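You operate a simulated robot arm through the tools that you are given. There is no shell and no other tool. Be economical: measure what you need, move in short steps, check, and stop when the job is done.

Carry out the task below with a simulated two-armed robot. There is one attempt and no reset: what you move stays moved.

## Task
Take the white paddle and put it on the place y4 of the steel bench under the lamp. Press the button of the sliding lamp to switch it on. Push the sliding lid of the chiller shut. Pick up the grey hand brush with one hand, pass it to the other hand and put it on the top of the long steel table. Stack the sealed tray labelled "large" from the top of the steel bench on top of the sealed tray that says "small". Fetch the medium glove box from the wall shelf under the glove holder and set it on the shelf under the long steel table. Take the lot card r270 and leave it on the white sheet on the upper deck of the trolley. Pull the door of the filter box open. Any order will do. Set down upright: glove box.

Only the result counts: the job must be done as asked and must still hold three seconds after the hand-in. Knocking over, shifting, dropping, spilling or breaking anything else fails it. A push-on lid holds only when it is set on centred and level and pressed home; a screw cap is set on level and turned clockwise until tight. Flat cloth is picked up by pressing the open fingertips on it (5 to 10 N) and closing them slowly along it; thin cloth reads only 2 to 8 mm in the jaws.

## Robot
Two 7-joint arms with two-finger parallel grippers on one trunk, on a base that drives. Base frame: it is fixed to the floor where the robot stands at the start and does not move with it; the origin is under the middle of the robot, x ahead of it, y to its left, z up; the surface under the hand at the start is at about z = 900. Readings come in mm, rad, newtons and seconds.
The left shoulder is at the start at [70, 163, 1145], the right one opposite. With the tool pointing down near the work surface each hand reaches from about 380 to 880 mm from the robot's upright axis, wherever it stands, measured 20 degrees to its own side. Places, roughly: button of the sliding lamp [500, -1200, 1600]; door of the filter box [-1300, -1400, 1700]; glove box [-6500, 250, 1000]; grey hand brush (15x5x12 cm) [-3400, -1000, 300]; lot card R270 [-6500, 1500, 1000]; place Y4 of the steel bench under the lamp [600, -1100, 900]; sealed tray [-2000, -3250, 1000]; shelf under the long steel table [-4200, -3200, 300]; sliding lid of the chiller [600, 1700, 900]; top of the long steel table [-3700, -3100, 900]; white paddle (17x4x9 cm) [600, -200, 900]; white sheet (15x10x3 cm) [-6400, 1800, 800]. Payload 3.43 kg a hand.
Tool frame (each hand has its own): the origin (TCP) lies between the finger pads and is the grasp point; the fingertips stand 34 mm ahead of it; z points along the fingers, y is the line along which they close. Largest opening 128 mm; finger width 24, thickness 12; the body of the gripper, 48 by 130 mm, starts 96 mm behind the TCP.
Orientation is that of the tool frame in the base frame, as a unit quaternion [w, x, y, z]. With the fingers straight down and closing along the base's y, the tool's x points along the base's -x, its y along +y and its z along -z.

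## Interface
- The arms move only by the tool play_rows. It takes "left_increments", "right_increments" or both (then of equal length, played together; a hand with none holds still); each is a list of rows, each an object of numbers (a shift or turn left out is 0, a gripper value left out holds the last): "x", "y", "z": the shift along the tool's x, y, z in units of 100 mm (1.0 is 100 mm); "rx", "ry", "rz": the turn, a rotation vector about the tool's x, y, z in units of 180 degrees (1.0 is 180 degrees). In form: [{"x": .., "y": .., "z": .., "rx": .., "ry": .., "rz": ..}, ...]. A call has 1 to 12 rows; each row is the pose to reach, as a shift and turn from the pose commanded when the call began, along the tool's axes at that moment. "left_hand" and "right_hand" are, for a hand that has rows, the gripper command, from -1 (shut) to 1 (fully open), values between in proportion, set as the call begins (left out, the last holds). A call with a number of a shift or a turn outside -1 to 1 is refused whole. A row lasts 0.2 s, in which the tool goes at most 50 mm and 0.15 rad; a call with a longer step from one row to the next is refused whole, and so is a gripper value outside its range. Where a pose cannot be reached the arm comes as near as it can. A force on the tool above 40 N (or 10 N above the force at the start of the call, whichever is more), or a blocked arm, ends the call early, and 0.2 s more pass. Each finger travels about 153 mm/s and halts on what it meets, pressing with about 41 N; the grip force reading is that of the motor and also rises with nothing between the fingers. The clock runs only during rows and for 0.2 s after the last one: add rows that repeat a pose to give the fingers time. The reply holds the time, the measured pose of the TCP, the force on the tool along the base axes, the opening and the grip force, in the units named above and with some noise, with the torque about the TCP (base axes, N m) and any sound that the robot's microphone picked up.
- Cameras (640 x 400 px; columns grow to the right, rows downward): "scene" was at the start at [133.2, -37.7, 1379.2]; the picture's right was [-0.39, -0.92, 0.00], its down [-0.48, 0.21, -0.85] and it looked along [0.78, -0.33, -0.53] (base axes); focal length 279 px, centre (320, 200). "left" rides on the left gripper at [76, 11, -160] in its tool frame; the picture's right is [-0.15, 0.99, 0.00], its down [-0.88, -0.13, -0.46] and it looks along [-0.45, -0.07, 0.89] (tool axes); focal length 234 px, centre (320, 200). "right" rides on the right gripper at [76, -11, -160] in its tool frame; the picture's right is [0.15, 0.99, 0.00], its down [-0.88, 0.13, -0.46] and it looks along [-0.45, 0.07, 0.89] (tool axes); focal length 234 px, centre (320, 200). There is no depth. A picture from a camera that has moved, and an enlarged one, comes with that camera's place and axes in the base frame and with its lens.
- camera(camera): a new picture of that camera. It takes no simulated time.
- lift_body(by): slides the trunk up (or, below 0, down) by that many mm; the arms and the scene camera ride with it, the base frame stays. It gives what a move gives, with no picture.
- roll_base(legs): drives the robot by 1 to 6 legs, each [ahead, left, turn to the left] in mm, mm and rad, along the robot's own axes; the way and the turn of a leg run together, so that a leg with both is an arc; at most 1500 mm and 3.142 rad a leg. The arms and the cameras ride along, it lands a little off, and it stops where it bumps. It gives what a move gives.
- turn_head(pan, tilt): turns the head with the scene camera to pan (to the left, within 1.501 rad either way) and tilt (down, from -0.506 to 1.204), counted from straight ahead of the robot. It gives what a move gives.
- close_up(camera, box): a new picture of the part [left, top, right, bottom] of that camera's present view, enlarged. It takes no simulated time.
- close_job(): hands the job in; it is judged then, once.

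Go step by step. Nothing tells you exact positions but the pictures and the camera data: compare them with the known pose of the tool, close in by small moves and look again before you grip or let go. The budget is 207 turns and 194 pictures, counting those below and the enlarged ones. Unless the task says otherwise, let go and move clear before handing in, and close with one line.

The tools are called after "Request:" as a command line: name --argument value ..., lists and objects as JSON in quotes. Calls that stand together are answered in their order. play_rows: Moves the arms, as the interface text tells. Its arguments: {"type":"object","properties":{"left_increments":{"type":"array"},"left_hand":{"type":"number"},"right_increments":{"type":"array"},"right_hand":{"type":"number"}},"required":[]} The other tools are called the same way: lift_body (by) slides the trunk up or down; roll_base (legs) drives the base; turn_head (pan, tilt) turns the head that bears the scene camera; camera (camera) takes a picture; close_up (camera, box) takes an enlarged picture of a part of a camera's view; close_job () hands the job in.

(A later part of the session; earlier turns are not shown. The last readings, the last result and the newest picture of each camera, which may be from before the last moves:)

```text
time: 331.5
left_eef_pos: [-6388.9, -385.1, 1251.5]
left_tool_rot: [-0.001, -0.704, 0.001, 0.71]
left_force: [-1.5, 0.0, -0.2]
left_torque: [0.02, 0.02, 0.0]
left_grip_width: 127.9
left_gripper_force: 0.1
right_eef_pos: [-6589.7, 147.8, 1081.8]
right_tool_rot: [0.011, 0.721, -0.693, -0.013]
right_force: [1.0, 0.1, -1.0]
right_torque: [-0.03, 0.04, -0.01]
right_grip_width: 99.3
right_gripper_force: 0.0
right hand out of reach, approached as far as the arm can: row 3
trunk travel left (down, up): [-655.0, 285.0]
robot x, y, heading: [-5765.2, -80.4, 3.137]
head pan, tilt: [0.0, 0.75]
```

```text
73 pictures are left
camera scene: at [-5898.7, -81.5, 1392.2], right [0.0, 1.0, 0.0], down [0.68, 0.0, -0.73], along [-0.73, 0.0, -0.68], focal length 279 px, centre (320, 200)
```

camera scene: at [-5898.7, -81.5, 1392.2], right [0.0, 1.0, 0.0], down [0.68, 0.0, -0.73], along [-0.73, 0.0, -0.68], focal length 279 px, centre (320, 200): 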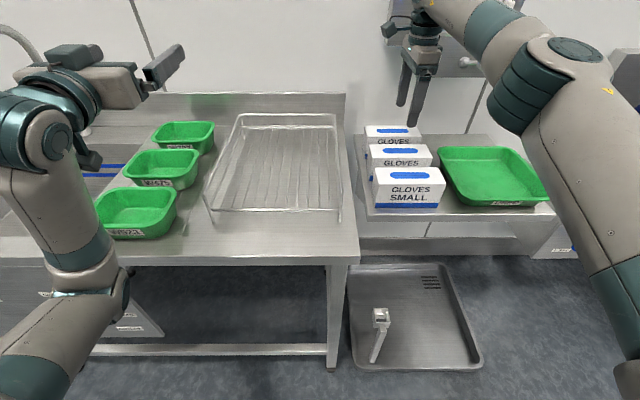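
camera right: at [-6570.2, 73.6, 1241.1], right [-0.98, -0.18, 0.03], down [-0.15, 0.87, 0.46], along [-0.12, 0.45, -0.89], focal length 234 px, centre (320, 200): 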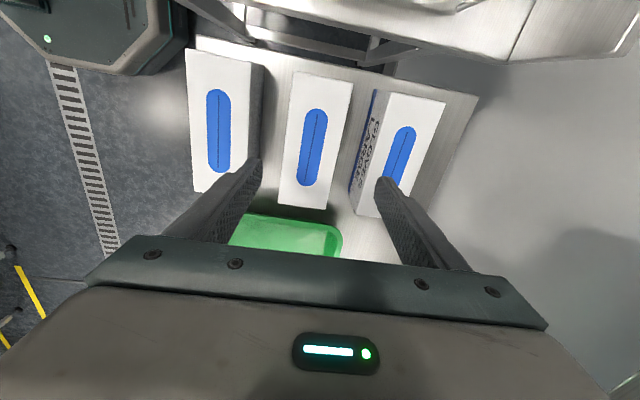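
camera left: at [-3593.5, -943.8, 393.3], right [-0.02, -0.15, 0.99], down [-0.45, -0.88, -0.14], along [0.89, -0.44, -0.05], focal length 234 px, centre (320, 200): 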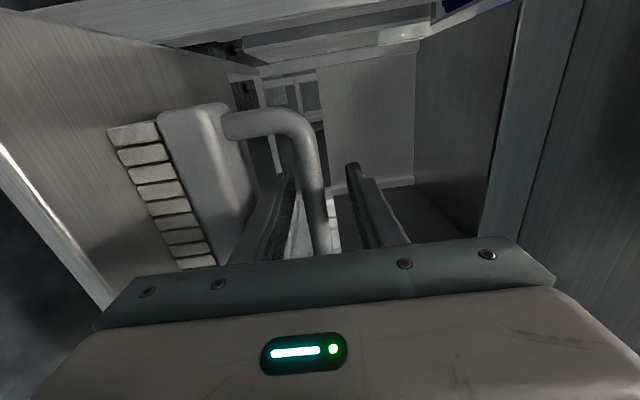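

Centred within a few mm. I'll descend the remaining 167 mm in two steps, then grip.

Request:
play_rows --right_increments '[{"y": -0.03, "x": 0.04, "z": 0.3}, {"y": -0.03, "x": 0.04, "z": 0.6}, {"y": -0.03, "x": 0.04, "z": 0.85}, {"y": -0.03, "x": 0.04, "z": 0.85}]'

Request:
close_up --camera "scene" --box '[340, 60, 480, 230]'

Request:
camera --camera "right"

```text
time: 332.5
left_eef_pos: [-6387.6, -385.0, 1251.3]
left_tool_rot: [-0.001, -0.703, 0.001, 0.711]
left_force: [0.3, 0.1, 1.3]
left_torque: [0.02, -0.01, -0.02]
left_grip_width: 128.1
left_gripper_force: 0.0
right_eef_pos: [-6589.6, 142.8, 994.9]
right_tool_rot: [0.012, 0.719, -0.694, -0.014]
right_force: [-0.6, -0.7, 0.3]
right_torque: [-0.04, -0.02, -0.03]
right_grip_width: 99.0
right_gripper_force: 0.1
trunk travel left (down, up): [-655.0, 285.0]
robot x, y, heading: [-5766.6, -77.3, 3.138]
head pan, tilt: [0.0, 0.75]
```

```text
2.35 times, centred on (410, 145) of scene
camera zoom: at [-5898.4, -82.0, 1392.3], right [0.0, 1.0, 0.0], down [0.68, 0.0, -0.73], along [-0.73, 0.0, -0.68], focal length 657 px, centre (108, 329)
```

zoom: 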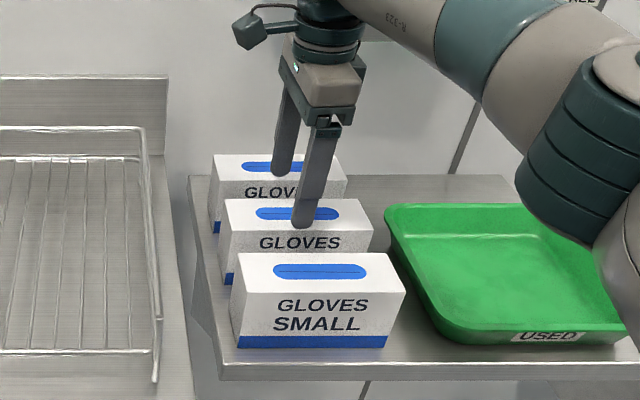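

```text
71 pictures are left
camera right: at [-6568.8, 67.5, 1153.9], right [-0.98, -0.18, 0.04], down [-0.15, 0.87, 0.46], along [-0.12, 0.45, -0.89], focal length 234 px, centre (320, 200)
```

right: 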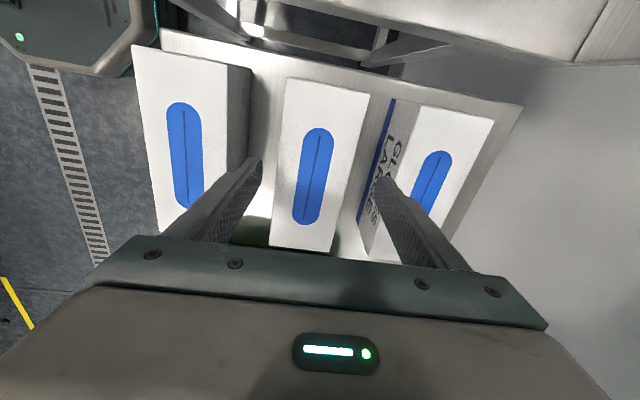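

The fingertips are over the gaps. I'll nudge 3 mm, go down 80 mm, grip and lift.

Request:
play_rows --right_increments '[{"y": -0.03, "z": 0.05}, {"y": -0.03, "z": 0.3}, {"y": -0.03, "z": 0.55}, {"y": -0.03, "z": 0.8}, {"y": -0.03, "z": 0.8}]'

Request:
play_rows --right_hand -1 --right_increments '[{"z": 0}, {"z": 0}, {"z": 0}]'

Request:
play_rows --right_increments '[{"z": -0.2}, {"z": -0.5}, {"z": -0.8}, {"z": -1.0}]'

Request:
play_rows --right_increments '[{"z": -0.3}, {"z": -0.6}, {"z": -1.0}]'

Request:
camera --camera "scene"

```text
time: 333.7
left_eef_pos: [-6389.3, -386.0, 1252.8]
left_tool_rot: [0.0, -0.703, 0.002, 0.711]
left_force: [-0.6, 0.1, 0.4]
left_torque: [0.0, 0.0, 0.03]
left_grip_width: 128.1
left_gripper_force: 0.0
right_eef_pos: [-6587.0, 144.1, 916.9]
right_tool_rot: [0.011, 0.72, -0.694, -0.014]
right_force: [-0.1, -0.2, -0.6]
right_torque: [-0.02, 0.01, 0.01]
right_grip_width: 99.0
right_gripper_force: 0.1
trunk travel left (down, up): [-655.0, 285.0]
robot x, y, heading: [-5765.7, -81.2, 3.138]
head pan, tilt: [0.0, 0.75]
```

```text
time: 334.5
left_eef_pos: [-6387.3, -386.4, 1251.3]
left_tool_rot: [0.0, -0.703, 0.002, 0.711]
left_force: [0.4, 1.1, 0.0]
left_torque: [-0.02, 0.03, -0.01]
left_grip_width: 128.0
left_gripper_force: 0.0
right_eef_pos: [-6588.2, 144.1, 917.8]
right_tool_rot: [0.012, 0.72, -0.694, -0.014]
right_force: [-0.2, -0.2, 2.7]
right_torque: [-0.12, -0.18, -0.12]
right_grip_width: 70.0
right_gripper_force: 40.6
trunk travel left (down, up): [-655.0, 285.0]
robot x, y, heading: [-5764.1, -81.8, 3.14]
head pan, tilt: [0.0, 0.75]
```

```text
time: 335.5
left_eef_pos: [-6389.2, -385.3, 1252.3]
left_tool_rot: [-0.001, -0.704, 0.0, 0.71]
left_force: [0.7, -0.5, 0.3]
left_torque: [-0.01, 0.03, 0.0]
left_grip_width: 128.0
left_gripper_force: 0.0
right_eef_pos: [-6585.8, 141.6, 1013.0]
right_tool_rot: [0.011, 0.72, -0.694, -0.013]
right_force: [0.0, 0.3, -3.6]
right_torque: [-0.01, 0.01, 0.0]
right_grip_width: 70.2
right_gripper_force: 41.5
trunk travel left (down, up): [-655.0, 285.0]
robot x, y, heading: [-5766.5, -81.7, 3.14]
head pan, tilt: [0.0, 0.75]
```

```text
time: 336.3
left_eef_pos: [-6388.6, -386.2, 1252.5]
left_tool_rot: [-0.001, -0.703, 0.0, 0.711]
left_force: [0.1, -0.9, 0.1]
left_torque: [0.05, 0.02, -0.01]
left_grip_width: 127.9
left_gripper_force: 0.0
right_eef_pos: [-6581.7, 140.5, 1116.7]
right_tool_rot: [0.011, 0.72, -0.694, -0.015]
right_force: [1.3, -0.6, -2.8]
right_torque: [-0.02, 0.0, 0.0]
right_grip_width: 69.9
right_gripper_force: 40.9
trunk travel left (down, up): [-655.0, 285.0]
robot x, y, heading: [-5766.5, -81.7, 3.137]
head pan, tilt: [0.0, 0.75]
```

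```text
70 pictures are left
camera scene: at [-5897.9, -83.4, 1392.2], right [0.0, 1.0, 0.0], down [0.68, 0.0, -0.73], along [-0.73, 0.0, -0.68], focal length 279 px, centre (320, 200)
```

scene: 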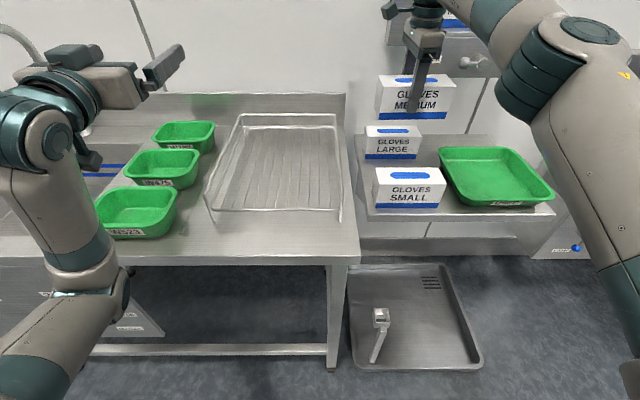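

MEDIUM is lifted clean with its neighbours untouched. I'll carry it back to the long table, stopping short of the table front.

Request:
roll_base --legs '[[-350, 0, 0], [0, 1300, 0], [0, 450, 0], [0, 0, 1.57], [0, 1200, 0]]'

Request:
turn_head --pan -0.1 --tilt 0.5

Request:
camera --camera "scene"

```text
time: 356.4
left_eef_pos: [-3941.2, -2465.5, 1250.9]
left_tool_rot: [-0.494, -0.507, -0.489, 0.51]
left_force: [0.1, 0.6, -0.5]
left_torque: [0.04, 0.0, 0.06]
left_grip_width: 127.9
left_gripper_force: 0.0
right_eef_pos: [-4474.3, -2641.7, 1115.3]
right_tool_rot: [0.018, 1.0, 0.004, -0.002]
right_force: [-0.3, -0.4, -2.5]
right_torque: [0.01, 0.0, -0.02]
right_grip_width: 69.9
right_gripper_force: 41.0
trunk travel left (down, up): [-655.0, 285.0]
robot x, y, heading: [-4231.1, -1834.7, -1.603]
head pan, tilt: [0.0, 0.75]
```

```text
time: 357.2
left_eef_pos: [-3940.1, -2464.5, 1251.1]
left_tool_rot: [-0.495, -0.506, -0.49, 0.509]
left_force: [0.0, 0.5, 0.3]
left_torque: [-0.01, 0.0, 0.01]
left_grip_width: 127.8
left_gripper_force: 0.0
right_eef_pos: [-4474.4, -2641.5, 1115.3]
right_tool_rot: [0.018, 1.0, 0.003, -0.002]
right_force: [0.2, 0.1, -2.5]
right_torque: [-0.02, -0.02, 0.02]
right_grip_width: 69.8
right_gripper_force: 41.2
trunk travel left (down, up): [-655.0, 285.0]
robot x, y, heading: [-4228.7, -1833.3, -1.61]
head pan, tilt: [-0.099, 0.499]
```

```text
69 pictures are left
camera scene: at [-4240.8, -1976.2, 1414.1], right [-0.99, 0.13, 0.0], down [0.06, 0.48, -0.88], along [-0.12, -0.87, -0.48], focal length 279 px, centre (320, 200)
```

scene: 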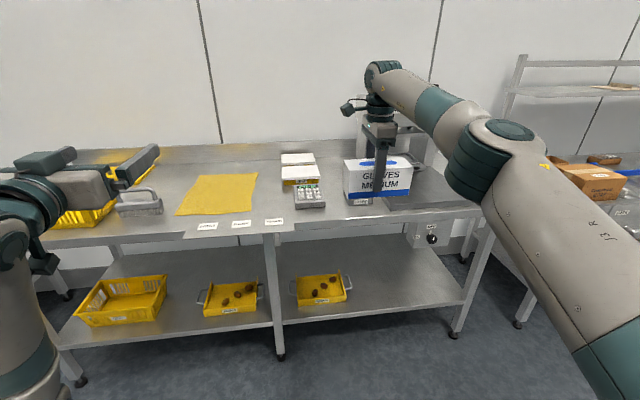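

The free shelf space is at the right, around (-4720, -2970). I'll lower the trunk in front of the table to see under it.

Request:
lift_body --by -400

Request:
lift_body --by -200

Request:
turn_head --pan -0.45 --tilt 0.3

Request:
camera --camera "scene"

```text
time: 361.0
left_eef_pos: [-3940.1, -2464.3, 851.8]
left_tool_rot: [-0.495, -0.506, -0.49, 0.508]
left_force: [0.4, 0.6, 0.3]
left_torque: [0.0, -0.03, 0.01]
left_grip_width: 128.0
left_gripper_force: 0.1
right_eef_pos: [-4474.3, -2640.7, 714.8]
right_tool_rot: [0.017, 1.0, 0.004, -0.002]
right_force: [-0.1, -0.2, -2.8]
right_torque: [0.0, -0.03, -0.02]
right_grip_width: 69.7
right_gripper_force: 40.9
trunk travel left (down, up): [-255.0, 685.0]
robot x, y, heading: [-4225.4, -1833.0, -1.604]
head pan, tilt: [-0.099, 0.499]
```

```text
time: 363.2
left_eef_pos: [-3940.8, -2464.2, 651.0]
left_tool_rot: [-0.495, -0.506, -0.489, 0.51]
left_force: [0.0, -0.1, -0.2]
left_torque: [0.02, 0.01, 0.04]
left_grip_width: 128.0
left_gripper_force: 0.0
right_eef_pos: [-4474.4, -2642.2, 517.1]
right_tool_rot: [0.018, 1.0, 0.004, -0.002]
right_force: [-0.1, 0.6, -3.8]
right_torque: [0.0, -0.03, 0.02]
right_grip_width: 69.8
right_gripper_force: 41.1
trunk travel left (down, up): [-55.0, 885.0]
robot x, y, heading: [-4228.9, -1834.1, -1.602]
head pan, tilt: [-0.099, 0.499]
```

```text
time: 364.0
left_eef_pos: [-3941.8, -2464.7, 651.1]
left_tool_rot: [-0.495, -0.506, -0.489, 0.509]
left_force: [0.0, -0.1, 0.4]
left_torque: [-0.03, -0.02, -0.03]
left_grip_width: 128.2
left_gripper_force: 0.2
right_eef_pos: [-4473.9, -2641.8, 514.8]
right_tool_rot: [0.017, 1.0, 0.003, -0.002]
right_force: [-0.2, 0.5, -3.7]
right_torque: [0.0, 0.01, 0.04]
right_grip_width: 69.9
right_gripper_force: 41.8
trunk travel left (down, up): [-55.0, 885.0]
robot x, y, heading: [-4226.3, -1830.4, -1.604]
head pan, tilt: [-0.45, 0.3]
```

```text
68 pictures are left
camera scene: at [-4272.0, -1968.3, 832.5], right [-0.89, 0.46, 0.0], down [0.14, 0.26, -0.95], along [-0.44, -0.85, -0.3], focal length 279 px, centre (320, 200)
```

scene: 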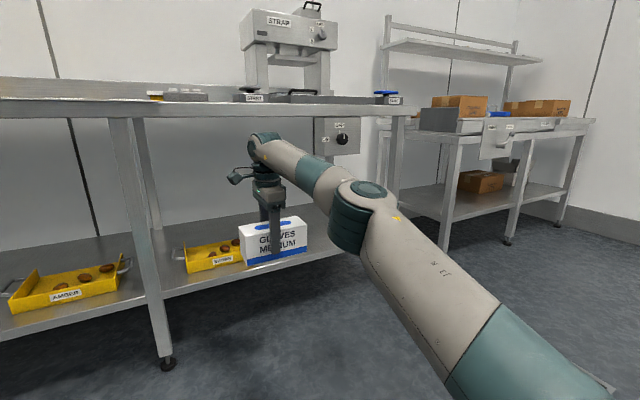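

The shelf top is at z≈275 with its front at y≈-2880, and a control panel hangs under the table edge for x<-4686. I'll retract the left hand, shift right, and lower the box to about 45 mm above shelf height before going in.

Request:
lift_body --by -50

Request:
roll_base --legs '[[0, -176, 0.03]]'

Request:
play_rows --left_increments '[{"z": -0.3}, {"z": -0.6}, {"z": -0.9}, {"z": -1.0}]' --right_increments '[{"z": 0.25}, {"z": 0.5}, {"z": 0.75}, {"z": 0.9}]'

Request:
camera --camera "scene"

```text
time: 364.9
left_eef_pos: [-3941.2, -2464.9, 601.1]
left_tool_rot: [-0.495, -0.506, -0.49, 0.509]
left_force: [-0.4, 0.0, 0.2]
left_torque: [-0.02, -0.03, 0.0]
left_grip_width: 128.0
left_gripper_force: 0.0
right_eef_pos: [-4474.4, -2642.6, 466.7]
right_tool_rot: [0.017, 1.0, 0.003, -0.002]
right_force: [-0.2, 0.0, -3.1]
right_torque: [0.02, -0.01, 0.0]
right_grip_width: 69.8
right_gripper_force: 41.4
trunk travel left (down, up): [-5.0, 935.0]
robot x, y, heading: [-4228.8, -1834.5, -1.604]
head pan, tilt: [-0.45, 0.3]
```

```text
time: 366.4
left_eef_pos: [-4106.3, -2452.4, 601.6]
left_tool_rot: [0.503, 0.499, 0.497, -0.502]
left_force: [-0.9, 0.0, -0.4]
left_torque: [-0.01, 0.0, 0.01]
left_grip_width: 128.2
left_gripper_force: 0.0
right_eef_pos: [-4633.9, -2644.4, 466.2]
right_tool_rot: [0.018, 1.0, 0.018, -0.001]
right_force: [0.5, 0.3, -3.3]
right_torque: [0.0, -0.06, 0.03]
right_grip_width: 69.9
right_gripper_force: 40.6
trunk travel left (down, up): [-5.0, 935.0]
robot x, y, heading: [-4412.2, -1827.2, -1.575]
head pan, tilt: [-0.45, 0.3]
```

```text
time: 367.4
left_eef_pos: [-4091.0, -2422.2, 622.2]
left_tool_rot: [0.502, 0.499, 0.497, -0.502]
left_force: [-0.3, 0.2, 0.9]
left_torque: [0.0, 0.02, 0.02]
left_grip_width: 127.7
left_gripper_force: 0.0
left hand out of reach, approached as far as the arm can: row 1, 2, 3, 4
right_eef_pos: [-4634.5, -2648.9, 376.9]
right_tool_rot: [0.017, 1.0, 0.019, -0.001]
right_force: [0.0, -0.3, -3.6]
right_torque: [-0.03, 0.01, -0.01]
right_grip_width: 69.8
right_gripper_force: 40.9
trunk travel left (down, up): [-5.0, 935.0]
robot x, y, heading: [-4412.4, -1833.7, -1.571]
head pan, tilt: [-0.45, 0.3]
```

```text
67 pictures are left
camera scene: at [-4452.4, -1966.2, 782.5], right [-0.9, 0.44, 0.0], down [0.13, 0.27, -0.96], along [-0.42, -0.86, -0.3], focal length 279 px, centre (320, 200)
```

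scene: 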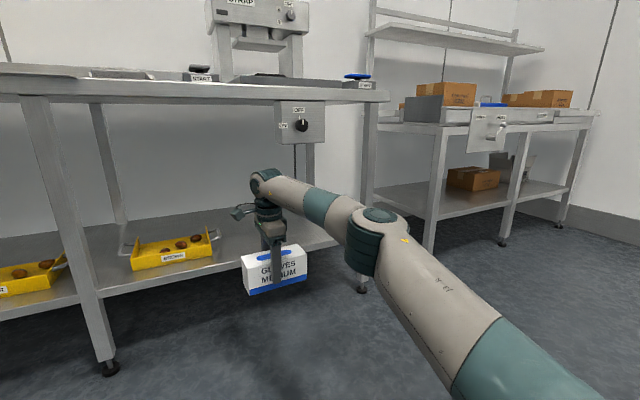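

I'll shift 25 mm right, lower 20 mm more, and advance half way in.

Request:
play_rows --right_increments '[{"z": 0.1}, {"z": 0.2}, {"z": 0.2}]'

Request:
roll_base --legs '[[0, -25, 0], [180, 0, 0]]'

Request:
camera --camera "scene"

Request:
camera --camera "right"

```text
time: 368.2
left_eef_pos: [-4091.8, -2422.9, 623.2]
left_tool_rot: [0.503, 0.499, 0.497, -0.502]
left_force: [0.1, 0.4, -1.4]
left_torque: [-0.01, 0.01, 0.05]
left_grip_width: 128.1
left_gripper_force: 0.0
right_eef_pos: [-4634.6, -2649.4, 356.5]
right_tool_rot: [0.017, 1.0, 0.019, -0.001]
right_force: [-0.4, -0.1, -3.6]
right_torque: [-0.03, -0.02, 0.03]
right_grip_width: 69.4
right_gripper_force: 40.6
trunk travel left (down, up): [-5.0, 935.0]
robot x, y, heading: [-4410.7, -1828.8, -1.576]
head pan, tilt: [-0.45, 0.3]
```

```text
time: 370.2
left_eef_pos: [-4121.5, -2601.8, 622.6]
left_tool_rot: [-0.501, -0.5, -0.496, 0.503]
left_force: [0.1, -0.6, -0.1]
left_torque: [-0.01, -0.03, 0.02]
left_grip_width: 127.9
left_gripper_force: 0.0
right_eef_pos: [-4664.7, -2819.7, 352.6]
right_tool_rot: [0.006, 1.0, 0.016, -0.001]
right_force: [0.6, 1.5, -3.7]
right_torque: [0.07, -0.05, -0.07]
right_grip_width: 70.0
right_gripper_force: 40.9
trunk travel left (down, up): [-5.0, 935.0]
robot x, y, heading: [-4438.8, -2010.4, -1.583]
head pan, tilt: [-0.45, 0.3]
stopped in leg 2: the force on the tool passed its limit at 72 N (the readings are from after the stop); the commanded pose is now the measured one
```

```text
66 pictures are left
camera scene: at [-4480.1, -2144.1, 782.5], right [-0.9, 0.44, 0.0], down [0.13, 0.27, -0.96], along [-0.42, -0.86, -0.3], focal length 279 px, centre (320, 200)
```

scene: 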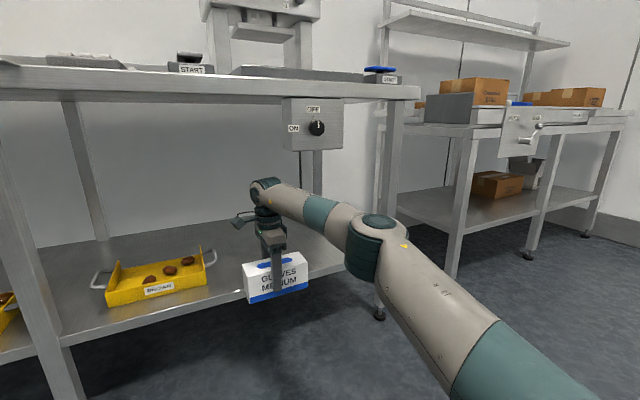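

```text
65 pictures are left
camera right: at [-4588.7, -2803.2, 512.1], right [0.18, -0.98, 0.01], down [-0.87, -0.15, 0.46], along [-0.45, -0.09, -0.89], focal length 234 px, centre (320, 200)
```

right: 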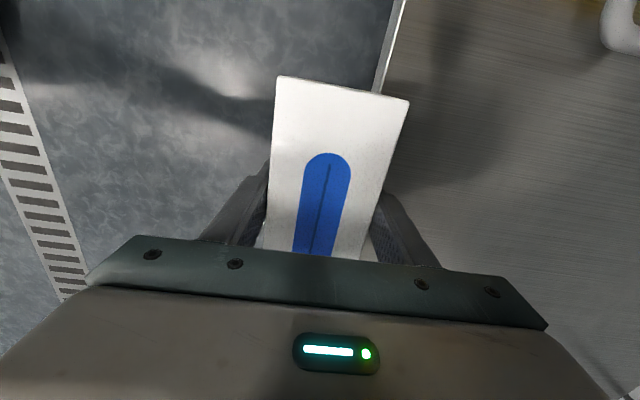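

The box caught the shelf front, so the shelf is a little higher than I reckoned. I'll back off, raise 75 mm, shift slightly left, and check the box in the grip.

Request:
roll_base --legs '[[-70, 22, 0.008]]'

Request:
play_rows --right_increments '[{"z": -0.25}, {"z": -0.5}, {"z": -0.75}]'

Request:
close_up --camera "scene" --box '[60, 80, 380, 330]'

```text
time: 371.3
left_eef_pos: [-4093.9, -2530.3, 622.3]
left_tool_rot: [0.503, 0.498, 0.498, -0.501]
left_force: [-0.8, -0.5, -0.4]
left_torque: [-0.04, -0.01, -0.02]
left_grip_width: 128.0
left_gripper_force: 0.1
right_eef_pos: [-4635.9, -2751.4, 354.0]
right_tool_rot: [0.005, 1.0, 0.02, -0.002]
right_force: [-0.2, 0.9, -4.3]
right_torque: [0.04, -0.02, -0.02]
right_grip_width: 70.2
right_gripper_force: 41.1
trunk travel left (down, up): [-5.0, 935.0]
robot x, y, heading: [-4413.9, -1938.2, -1.572]
head pan, tilt: [-0.45, 0.3]
```

```text
time: 372.1
left_eef_pos: [-4095.4, -2530.5, 622.3]
left_tool_rot: [0.503, 0.499, 0.497, -0.502]
left_force: [0.6, 0.2, 0.4]
left_torque: [0.0, -0.01, 0.01]
left_grip_width: 128.2
left_gripper_force: 0.0
right_eef_pos: [-4633.3, -2752.3, 431.3]
right_tool_rot: [0.005, 1.0, 0.02, -0.001]
right_force: [-0.8, -1.0, -4.3]
right_torque: [0.0, -0.03, 0.02]
right_grip_width: 70.4
right_gripper_force: 40.7
trunk travel left (down, up): [-5.0, 935.0]
robot x, y, heading: [-4414.0, -1940.0, -1.574]
head pan, tilt: [-0.45, 0.3]
```

```text
1.60 times, centred on (220, 205) of scene
camera zoom: at [-4456.0, -2075.1, 782.5], right [-0.9, 0.44, 0.0], down [0.13, 0.27, -0.96], along [-0.42, -0.86, -0.3], focal length 447 px, centre (480, 192)
```

zoom: 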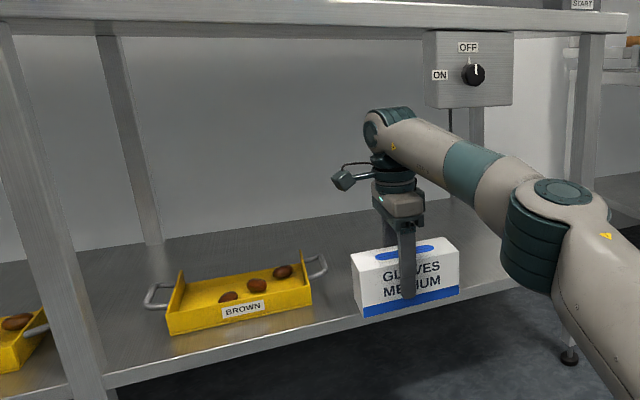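

I'll lower 20 mm, shift 15 mm right, and drive in.

Request:
play_rows --right_increments '[{"z": 0.1}, {"z": 0.2}]'

Request:
roll_base --legs '[[0, -15, 0], [120, 0, 0]]'

Request:
camera --camera "scene"

```text
time: 372.7
left_eef_pos: [-4094.7, -2530.8, 622.8]
left_tool_rot: [0.503, 0.498, 0.497, -0.501]
left_force: [-0.3, -0.6, 0.4]
left_torque: [0.02, -0.02, 0.02]
left_grip_width: 128.1
left_gripper_force: 0.2
right_eef_pos: [-4635.0, -2752.6, 409.4]
right_tool_rot: [0.006, 1.0, 0.02, -0.002]
right_force: [-0.6, 0.6, -3.2]
right_torque: [0.03, -0.05, -0.03]
right_grip_width: 70.1
right_gripper_force: 40.4
trunk travel left (down, up): [-5.0, 935.0]
robot x, y, heading: [-4414.8, -1941.8, -1.569]
head pan, tilt: [-0.45, 0.3]
```

```text
time: 374.3
left_eef_pos: [-4108.7, -2650.3, 621.4]
left_tool_rot: [-0.502, -0.499, -0.497, 0.502]
left_force: [0.2, -0.8, -0.8]
left_torque: [0.01, 0.02, 0.01]
left_grip_width: 127.8
left_gripper_force: 0.1
right_eef_pos: [-4652.6, -2872.8, 410.5]
right_tool_rot: [0.005, 1.0, 0.019, -0.001]
right_force: [-0.5, 0.6, -2.2]
right_torque: [0.03, -0.04, -0.01]
right_grip_width: 70.1
right_gripper_force: 41.0
trunk travel left (down, up): [-5.0, 935.0]
robot x, y, heading: [-4429.7, -2057.5, -1.574]
head pan, tilt: [-0.45, 0.3]
```

```text
63 pictures are left
camera scene: at [-4471.5, -2194.6, 782.5], right [-0.9, 0.44, 0.0], down [0.13, 0.27, -0.96], along [-0.42, -0.86, -0.3], focal length 279 px, centre (320, 200)
```

scene: 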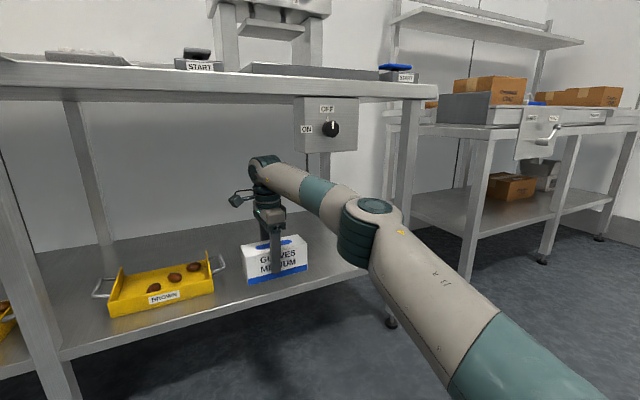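

Request:
roll_base --legs '[[95, 0, 0]]'

Request:
play_rows --right_increments '[{"z": 0.1}, {"z": 0.16}, {"z": 0.21}, {"z": 0.25}, {"z": 0.29}, {"z": 0.33}, {"z": 0.37}, {"z": 0.41}, {"z": 0.45}, {"z": 0.49}, {"z": 0.53}, {"z": 0.57}]'

Request:
camera --camera "scene"

```text
time: 375.4
left_eef_pos: [-4110.8, -2748.9, 621.4]
left_tool_rot: [0.502, 0.499, 0.497, -0.502]
left_force: [-0.2, 0.2, 0.4]
left_torque: [-0.02, 0.04, 0.0]
left_grip_width: 127.7
left_gripper_force: 0.2
right_eef_pos: [-4651.7, -2971.0, 410.1]
right_tool_rot: [0.006, 1.0, 0.02, -0.001]
right_force: [-0.6, -0.4, -2.5]
right_torque: [-0.04, -0.04, 0.0]
right_grip_width: 70.0
right_gripper_force: 40.9
trunk travel left (down, up): [-5.0, 935.0]
robot x, y, heading: [-4434.8, -2154.9, -1.571]
head pan, tilt: [-0.45, 0.3]
```

```text
time: 378.0
left_eef_pos: [-4109.7, -2747.5, 623.6]
left_tool_rot: [0.503, 0.498, 0.497, -0.502]
left_force: [-0.7, 0.3, 0.7]
left_torque: [-0.03, -0.06, 0.01]
left_grip_width: 128.0
left_gripper_force: 0.1
right_eef_pos: [-4650.9, -2970.3, 356.5]
right_tool_rot: [0.008, 1.0, 0.019, -0.001]
right_force: [-3.0, -1.6, 16.2]
right_torque: [0.61, -0.56, -0.08]
right_grip_width: 69.8
right_gripper_force: 40.5
trunk travel left (down, up): [-5.0, 935.0]
robot x, y, heading: [-4430.1, -2154.5, -1.573]
head pan, tilt: [-0.45, 0.3]
```

```text
62 pictures are left
camera scene: at [-4471.3, -2291.7, 783.3], right [-0.9, 0.44, 0.0], down [0.13, 0.26, -0.96], along [-0.42, -0.86, -0.29], focal length 279 px, centre (320, 200)
```

scene: 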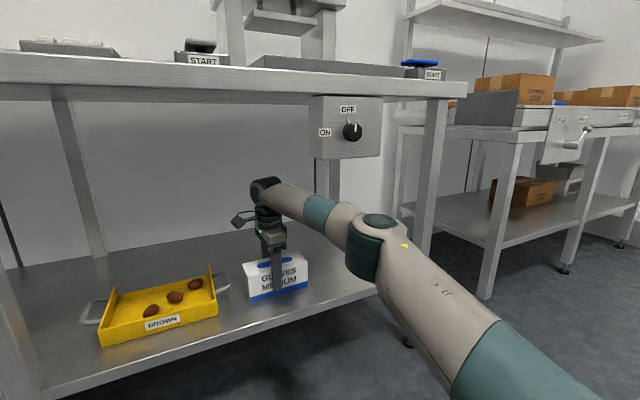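

The box has touched down at z≈304. I'll release, rise just clear of its top, and back straight out.

Request:
play_rows --right_hand 0.5 --right_increments '[{"z": 0.0}, {"z": 0}, {"z": 0}]'

Request:
play_rows --right_increments '[{"z": -0.2}, {"z": -0.45}, {"z": -0.7}, {"z": -0.88}]'

Request:
camera --camera "scene"

Request:
roll_base --legs '[[-450, 0, 0]]'

Request:
camera --camera "scene"

```text
time: 378.8
left_eef_pos: [-4109.2, -2749.0, 621.2]
left_tool_rot: [0.502, 0.499, 0.497, -0.502]
left_force: [0.8, 0.6, 0.3]
left_torque: [0.03, -0.01, 0.03]
left_grip_width: 128.1
left_gripper_force: 0.2
right_eef_pos: [-4652.7, -2970.4, 352.5]
right_tool_rot: [0.006, 1.0, 0.02, -0.001]
right_force: [0.3, -1.1, 0.1]
right_torque: [-0.01, 0.06, -0.02]
right_grip_width: 96.1
right_gripper_force: 0.1
trunk travel left (down, up): [-5.0, 935.0]
robot x, y, heading: [-4430.1, -2151.8, -1.572]
head pan, tilt: [-0.45, 0.3]
```

```text
time: 379.8
left_eef_pos: [-4109.3, -2748.6, 621.9]
left_tool_rot: [0.503, 0.498, 0.497, -0.502]
left_force: [0.0, 0.4, -0.1]
left_torque: [-0.01, 0.02, 0.04]
left_grip_width: 128.2
left_gripper_force: 0.0
right_eef_pos: [-4651.5, -2969.6, 442.0]
right_tool_rot: [0.005, 1.0, 0.02, -0.001]
right_force: [-0.6, 0.2, -1.0]
right_torque: [0.0, -0.02, -0.03]
right_grip_width: 96.2
right_gripper_force: 0.1
trunk travel left (down, up): [-5.0, 935.0]
robot x, y, heading: [-4429.8, -2155.6, -1.569]
head pan, tilt: [-0.45, 0.3]
```

```text
61 pictures are left
camera scene: at [-4471.6, -2292.9, 782.6], right [-0.9, 0.44, 0.0], down [0.13, 0.27, -0.96], along [-0.42, -0.86, -0.3], focal length 279 px, centre (320, 200)
```

scene: 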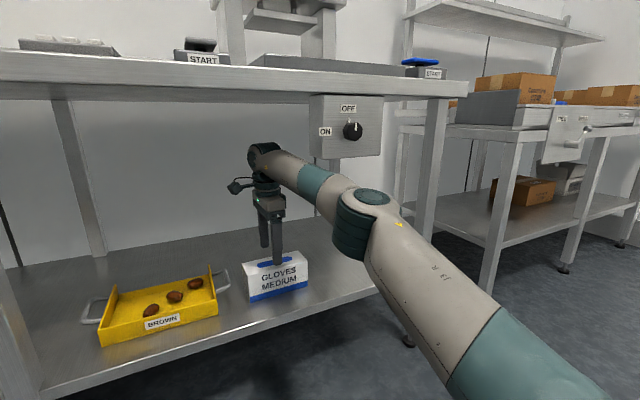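

```text
time: 382.5
left_eef_pos: [-4114.3, -2309.2, 622.7]
left_tool_rot: [-0.5, -0.5, -0.495, 0.504]
left_force: [0.2, 0.1, 0.2]
left_torque: [0.01, -0.04, -0.01]
left_grip_width: 128.0
left_gripper_force: 0.0
right_eef_pos: [-4657.2, -2523.1, 440.8]
right_tool_rot: [0.005, 1.0, 0.014, -0.002]
right_force: [0.6, 0.4, 0.7]
right_torque: [0.0, 0.01, 0.03]
right_grip_width: 95.8
right_gripper_force: 0.0
trunk travel left (down, up): [-5.0, 935.0]
robot x, y, heading: [-4426.4, -1714.6, -1.581]
head pan, tilt: [-0.45, 0.3]
```

```text
60 pictures are left
camera scene: at [-4469.7, -1849.6, 782.6], right [-0.89, 0.45, 0.0], down [0.13, 0.26, -0.96], along [-0.43, -0.85, -0.3], focal length 279 px, centre (320, 200)
```

scene: 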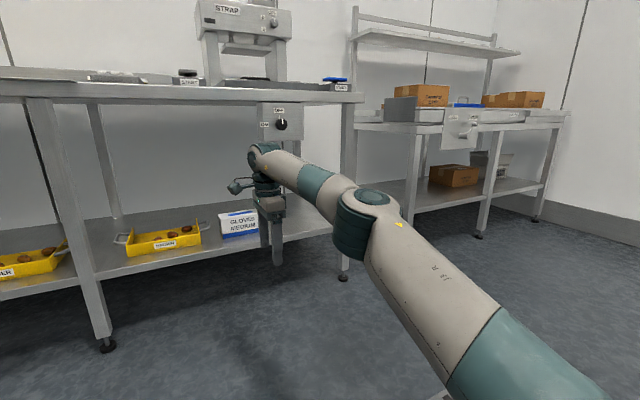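

The glove box stands upright on the shelf. Next is the lot card: I'll raise the trunk, turn to -x and drive along to y≈1200.

Request:
lift_body --by 400

Request:
lift_body --by 330

Request:
roll_base --legs '[[0, 0, -1.56], [950, 0, 0], [0, -1400, 0], [0, -1300, 0]]'

Request:
turn_head --pan -0.1 --tilt 0.35

Request:
camera --camera "scene"

```text
time: 386.3
left_eef_pos: [-4113.2, -2308.8, 1022.0]
left_tool_rot: [-0.499, -0.501, -0.495, 0.505]
left_force: [0.5, 0.9, 0.2]
left_torque: [0.04, 0.04, 0.02]
left_grip_width: 128.0
left_gripper_force: 0.0
right_eef_pos: [-4656.6, -2524.1, 840.6]
right_tool_rot: [0.005, 1.0, 0.014, -0.002]
right_force: [-0.3, -0.2, 0.7]
right_torque: [-0.01, 0.0, -0.02]
right_grip_width: 95.7
right_gripper_force: 0.1
trunk travel left (down, up): [-405.0, 535.0]
robot x, y, heading: [-4427.8, -1713.1, -1.583]
head pan, tilt: [-0.45, 0.3]
```

```text
time: 389.6
left_eef_pos: [-4113.0, -2310.6, 1351.5]
left_tool_rot: [-0.5, -0.501, -0.495, 0.505]
left_force: [0.3, 0.7, 0.5]
left_torque: [0.05, 0.0, -0.02]
left_grip_width: 127.6
left_gripper_force: 0.2
right_eef_pos: [-4658.6, -2522.1, 1170.9]
right_tool_rot: [0.006, 1.0, 0.014, -0.001]
right_force: [0.6, -0.9, -0.2]
right_torque: [0.02, 0.0, 0.03]
right_grip_width: 95.9
right_gripper_force: 0.1
trunk travel left (down, up): [-735.0, 205.0]
robot x, y, heading: [-4424.8, -1716.9, -1.583]
head pan, tilt: [-0.45, 0.3]
```

```text
time: 410.8
left_eef_pos: [-5856.8, 690.8, 1351.8]
left_tool_rot: [0.035, -0.703, 0.036, 0.71]
left_force: [0.2, 0.7, 0.3]
left_torque: [-0.02, 0.0, 0.03]
left_grip_width: 128.1
left_gripper_force: 0.0
right_eef_pos: [-6021.3, 1250.6, 1170.5]
right_tool_rot: [-0.003, -0.684, 0.729, 0.005]
right_force: [-0.2, 0.1, 0.3]
right_torque: [0.04, 0.0, 0.0]
right_grip_width: 96.1
right_gripper_force: 0.1
trunk travel left (down, up): [-735.0, 205.0]
robot x, y, heading: [-5233.6, 948.6, 3.04]
head pan, tilt: [-0.45, 0.3]
```

```text
time: 411.6
left_eef_pos: [-5856.7, 691.2, 1351.8]
left_tool_rot: [0.034, -0.703, 0.035, 0.709]
left_force: [0.2, 0.5, 1.0]
left_torque: [-0.02, 0.0, 0.0]
left_grip_width: 128.3
left_gripper_force: 0.0
right_eef_pos: [-6020.0, 1251.8, 1171.9]
right_tool_rot: [-0.002, -0.685, 0.729, 0.005]
right_force: [0.8, 0.6, -0.2]
right_torque: [-0.03, 0.02, 0.01]
right_grip_width: 96.0
right_gripper_force: 0.0
trunk travel left (down, up): [-735.0, 205.0]
robot x, y, heading: [-5233.7, 946.3, 3.038]
head pan, tilt: [-0.099, 0.351]
```

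```text
59 pictures are left
camera scene: at [-5376.2, 971.8, 1507.9], right [0.2, 0.98, 0.0], down [0.34, -0.07, -0.94], along [-0.92, 0.19, -0.34], focal length 279 px, centre (320, 200)
```

scene: 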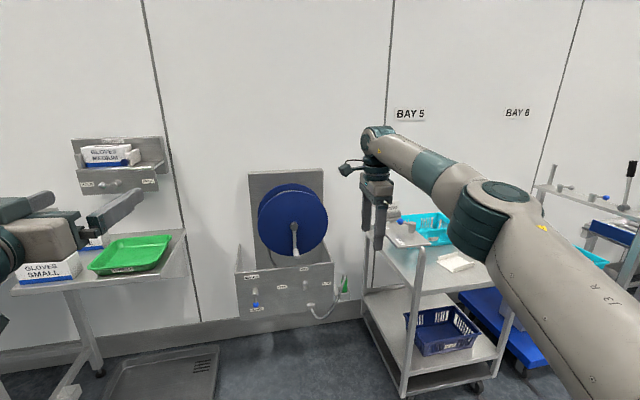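

The trolley is in BAY 5 with a white sheet on its upper deck. I'll zoom in on it.

Request:
close_up --camera "scene" --box '[350, 180, 510, 300]'

Request:
roll_base --legs '[[0, -500, 0.09]]'

Request:
turn_head --pan 0.0 --tilt 0.5

Request:
camera --camera "scene"

```text
3.33 times, centred on (430, 240) of scene
camera zoom: at [-5376.2, 971.8, 1507.9], right [0.2, 0.98, 0.0], down [0.34, -0.07, -0.94], along [-0.92, 0.19, -0.34], focal length 931 px, centre (-47, 67)
```

zoom: 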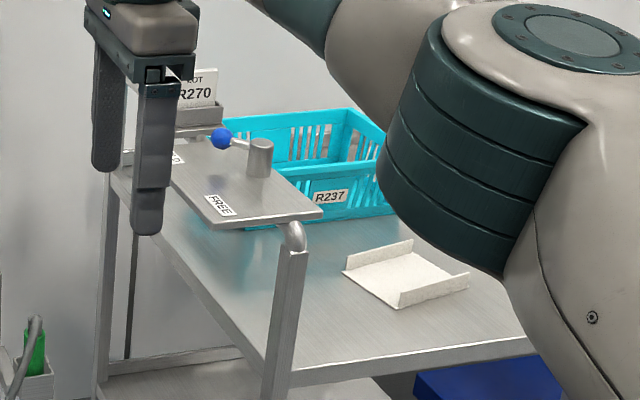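

```text
time: 414.5
left_eef_pos: [-5803.2, 1115.9, 1352.1]
left_tool_rot: [0.006, -0.704, 0.007, 0.71]
left_force: [-0.5, 0.2, -0.6]
left_torque: [0.0, -0.01, 0.02]
left_grip_width: 127.9
left_gripper_force: 0.1
right_eef_pos: [-6013.2, 1660.2, 1170.3]
right_tool_rot: [0.003, 0.714, -0.7, -0.005]
right_force: [0.1, 0.8, 0.3]
right_torque: [-0.01, -0.05, -0.02]
right_grip_width: 95.8
right_gripper_force: 0.2
trunk travel left (down, up): [-735.0, 205.0]
robot x, y, heading: [-5206.3, 1427.0, 3.123]
head pan, tilt: [-0.099, 0.351]
```

```text
time: 415.2
left_eef_pos: [-5804.6, 1116.4, 1352.7]
left_tool_rot: [0.006, -0.704, 0.007, 0.71]
left_force: [-0.4, -0.4, 0.5]
left_torque: [0.0, -0.02, -0.02]
left_grip_width: 128.1
left_gripper_force: 0.1
right_eef_pos: [-6012.9, 1661.5, 1171.8]
right_tool_rot: [0.003, 0.714, -0.7, -0.005]
right_force: [-0.6, -0.6, 0.4]
right_torque: [-0.04, 0.0, -0.01]
right_grip_width: 96.0
right_gripper_force: 0.1
trunk travel left (down, up): [-735.0, 205.0]
robot x, y, heading: [-5208.0, 1423.1, 3.119]
head pan, tilt: [0.0, 0.499]
```

```text
57 pictures are left
camera scene: at [-5346.5, 1426.0, 1494.2], right [0.02, 1.0, 0.0], down [0.48, -0.01, -0.88], along [-0.88, 0.02, -0.48], focal length 279 px, centre (320, 200)
```

scene: 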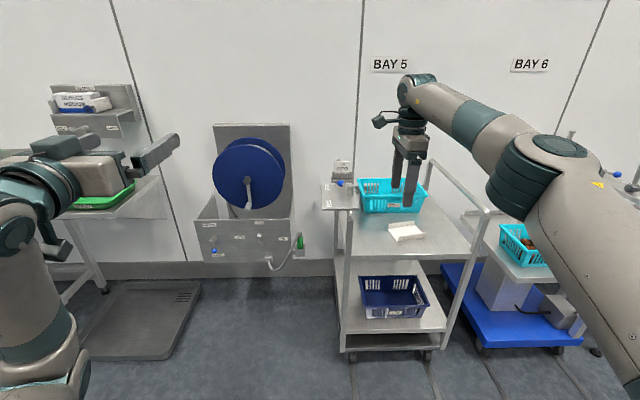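

The card R270 stands in a slotted holder by the trolley handle, and the white sheet lies on the deck. I'll zoom in on both.

Request:
close_up --camera "scene" --box '[310, 145, 440, 255]'

Request:
close_up --camera "scene" --box '[318, 150, 368, 195]'

```text
3.64 times, centred on (375, 200) of scene
camera zoom: at [-5346.5, 1426.0, 1494.2], right [0.02, 1.0, 0.0], down [0.48, -0.01, -0.88], along [-0.88, 0.02, -0.48], focal length 1016 px, centre (120, 200)
```

zoom: 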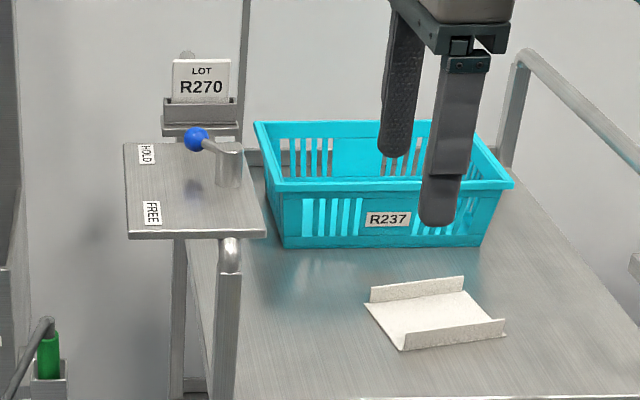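

```text
8.89 times, centred on (343, 172) of scene
camera zoom: at [-5346.5, 1426.0, 1494.2], right [0.02, 1.0, 0.0], down [0.48, -0.01, -0.88], along [-0.88, 0.02, -0.48], focal length 2482 px, centre (116, 444)
```

zoom: 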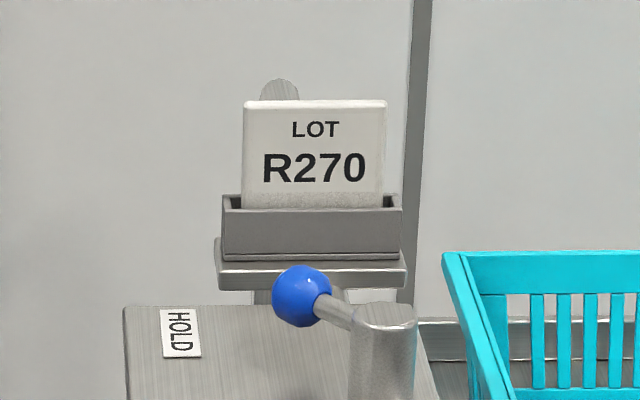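

Triangulated, the card spans y 1516–1586 at x≈-6511, top at z≈1050, with the holder rim at about 995. I'll bring the right hand, already closing along x, above it.

Request:
roll_base --legs '[[480, 110, 0.02]]'

Request:
camera --camera "right"

Request:
turn_head --pan -0.2 --tilt 0.5

Request:
camera --camera "scene"

```text
time: 418.0
left_eef_pos: [-6267.0, 995.7, 1353.1]
left_tool_rot: [-0.002, -0.704, 0.0, 0.71]
left_force: [-0.3, 0.4, 0.2]
left_torque: [0.0, -0.02, -0.01]
left_grip_width: 128.0
left_gripper_force: 0.0
right_eef_pos: [-6488.7, 1536.2, 1172.4]
right_tool_rot: [0.003, 0.722, -0.692, -0.006]
right_force: [-0.3, 0.0, 0.1]
right_torque: [0.0, 0.0, -0.03]
right_grip_width: 96.3
right_gripper_force: 0.1
trunk travel left (down, up): [-735.0, 205.0]
robot x, y, heading: [-5677.2, 1318.2, -3.144]
head pan, tilt: [0.0, 0.499]
```

```text
54 pictures are left
camera right: at [-6471.9, 1461.8, 1330.6], right [-0.98, -0.19, 0.01], down [-0.16, 0.87, 0.46], along [-0.1, 0.45, -0.89], focal length 234 px, centre (320, 200)
```

right: 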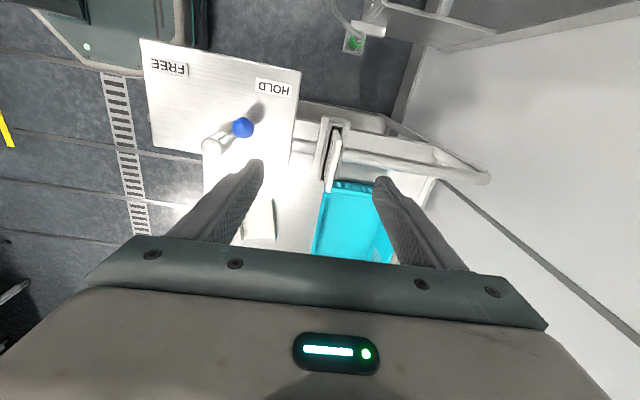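

```text
time: 418.8
left_eef_pos: [-6266.8, 994.8, 1351.2]
left_tool_rot: [-0.002, -0.704, 0.0, 0.71]
left_force: [0.2, 0.7, -0.2]
left_torque: [0.01, -0.01, -0.02]
left_grip_width: 127.9
left_gripper_force: 0.1
right_eef_pos: [-6488.5, 1536.0, 1171.7]
right_tool_rot: [0.003, 0.722, -0.692, -0.005]
right_force: [0.1, -0.6, 0.2]
right_torque: [0.01, 0.01, -0.02]
right_grip_width: 95.9
right_gripper_force: 0.1
trunk travel left (down, up): [-735.0, 205.0]
robot x, y, heading: [-5674.5, 1318.7, -3.142]
head pan, tilt: [-0.201, 0.499]
```

```text
53 pictures are left
camera scene: at [-5815.5, 1333.4, 1494.1], right [0.2, 0.98, 0.0], down [0.47, -0.09, -0.88], along [-0.86, 0.17, -0.48], focal length 279 px, centre (320, 200)
```

scene: 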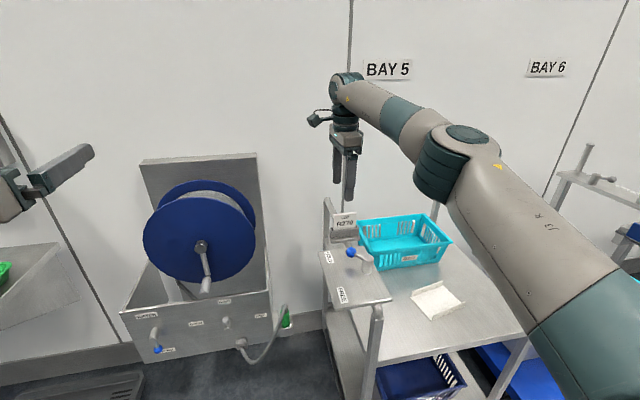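

Request:
close_up --camera "right" --box '[270, 95, 398, 205]'

Request:
close_up --camera "scene" --box '[300, 180, 480, 330]'

```text
3.64 times, centred on (334, 150) of right
camera zoom: at [-6472.7, 1461.6, 1330.1], right [-0.98, -0.19, 0.01], down [-0.16, 0.87, 0.46], along [-0.1, 0.45, -0.89], focal length 852 px, centre (269, 382)
```

zoom: 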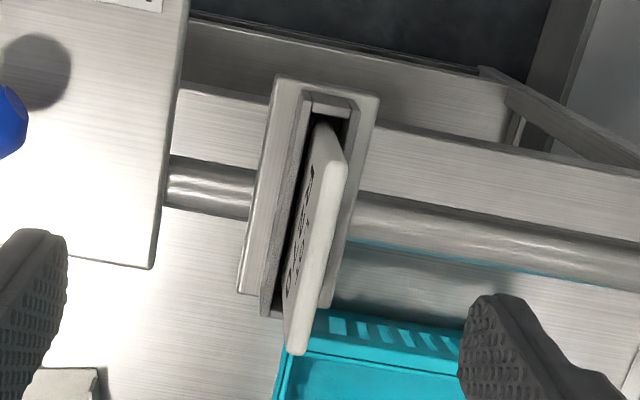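

```text
2.67 times, centred on (390, 255) of scene
camera zoom: at [-5815.5, 1333.4, 1494.1], right [0.2, 0.98, 0.0], down [0.47, -0.09, -0.88], along [-0.86, 0.17, -0.48], focal length 745 px, centre (133, 53)
```

zoom: 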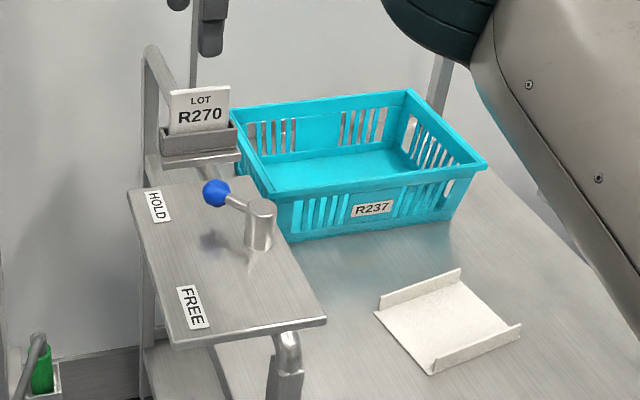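

The card edge is at x≈-6510, y 1516–1586, about 9 mm thick, with free space around its top. I'll centre on it, descend, and check before closing.

Request:
play_rows --right_hand -0.2 --right_increments '[{"x": -0.16, "y": 0.21}, {"x": -0.16, "y": 0.21, "z": 0.3}, {"x": -0.16, "y": 0.21, "z": 0.6}, {"x": -0.16, "y": 0.21, "z": 0.8}, {"x": -0.16, "y": 0.21, "z": 0.8}]'

Request:
camera --camera "right"

Request:
close_up --camera "scene" --box '[300, 150, 400, 240]'

```text
time: 420.0
left_eef_pos: [-6267.7, 995.3, 1351.8]
left_tool_rot: [-0.002, -0.704, -0.001, 0.71]
left_force: [-0.6, 0.1, -0.7]
left_torque: [0.01, 0.02, -0.02]
left_grip_width: 127.9
left_gripper_force: 0.0
right_eef_pos: [-6511.6, 1549.8, 1091.8]
right_tool_rot: [0.003, 0.721, -0.692, -0.005]
right_force: [0.6, 0.4, -0.2]
right_torque: [0.01, -0.01, 0.0]
right_grip_width: 51.2
right_gripper_force: 0.1
right hand out of reach, approached as far as the arm can: row 1, 2
trunk travel left (down, up): [-735.0, 205.0]
robot x, y, heading: [-5677.8, 1319.8, -3.141]
head pan, tilt: [-0.201, 0.499]
```

```text
50 pictures are left
camera right: at [-6494.3, 1476.2, 1251.0], right [-0.98, -0.19, 0.01], down [-0.16, 0.87, 0.46], along [-0.1, 0.45, -0.89], focal length 234 px, centre (320, 200)
```

right: 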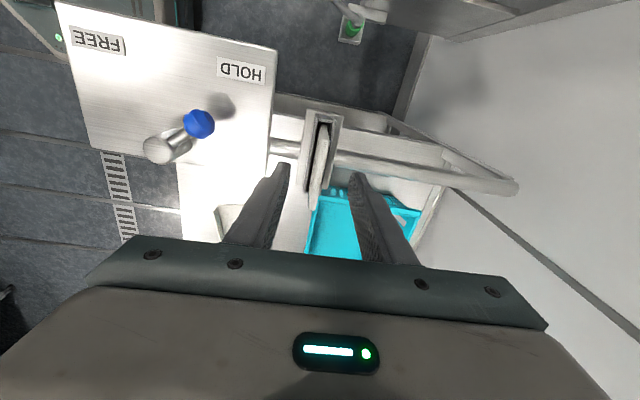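

```text
4.44 times, centred on (350, 195) of scene
camera zoom: at [-5814.7, 1333.5, 1494.2], right [0.2, 0.98, 0.0], down [0.47, -0.1, -0.88], along [-0.86, 0.17, -0.48], focal length 1241 px, centre (187, 222)
```

zoom: 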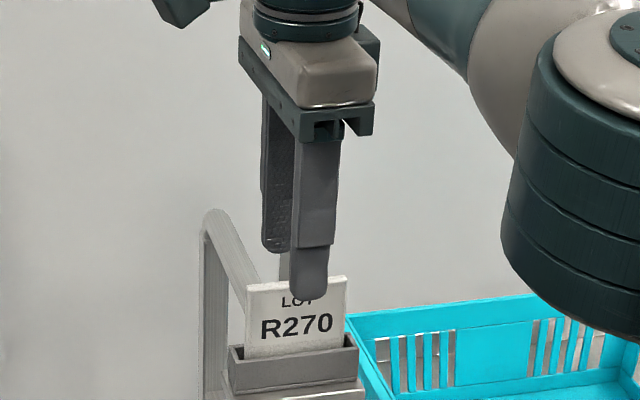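

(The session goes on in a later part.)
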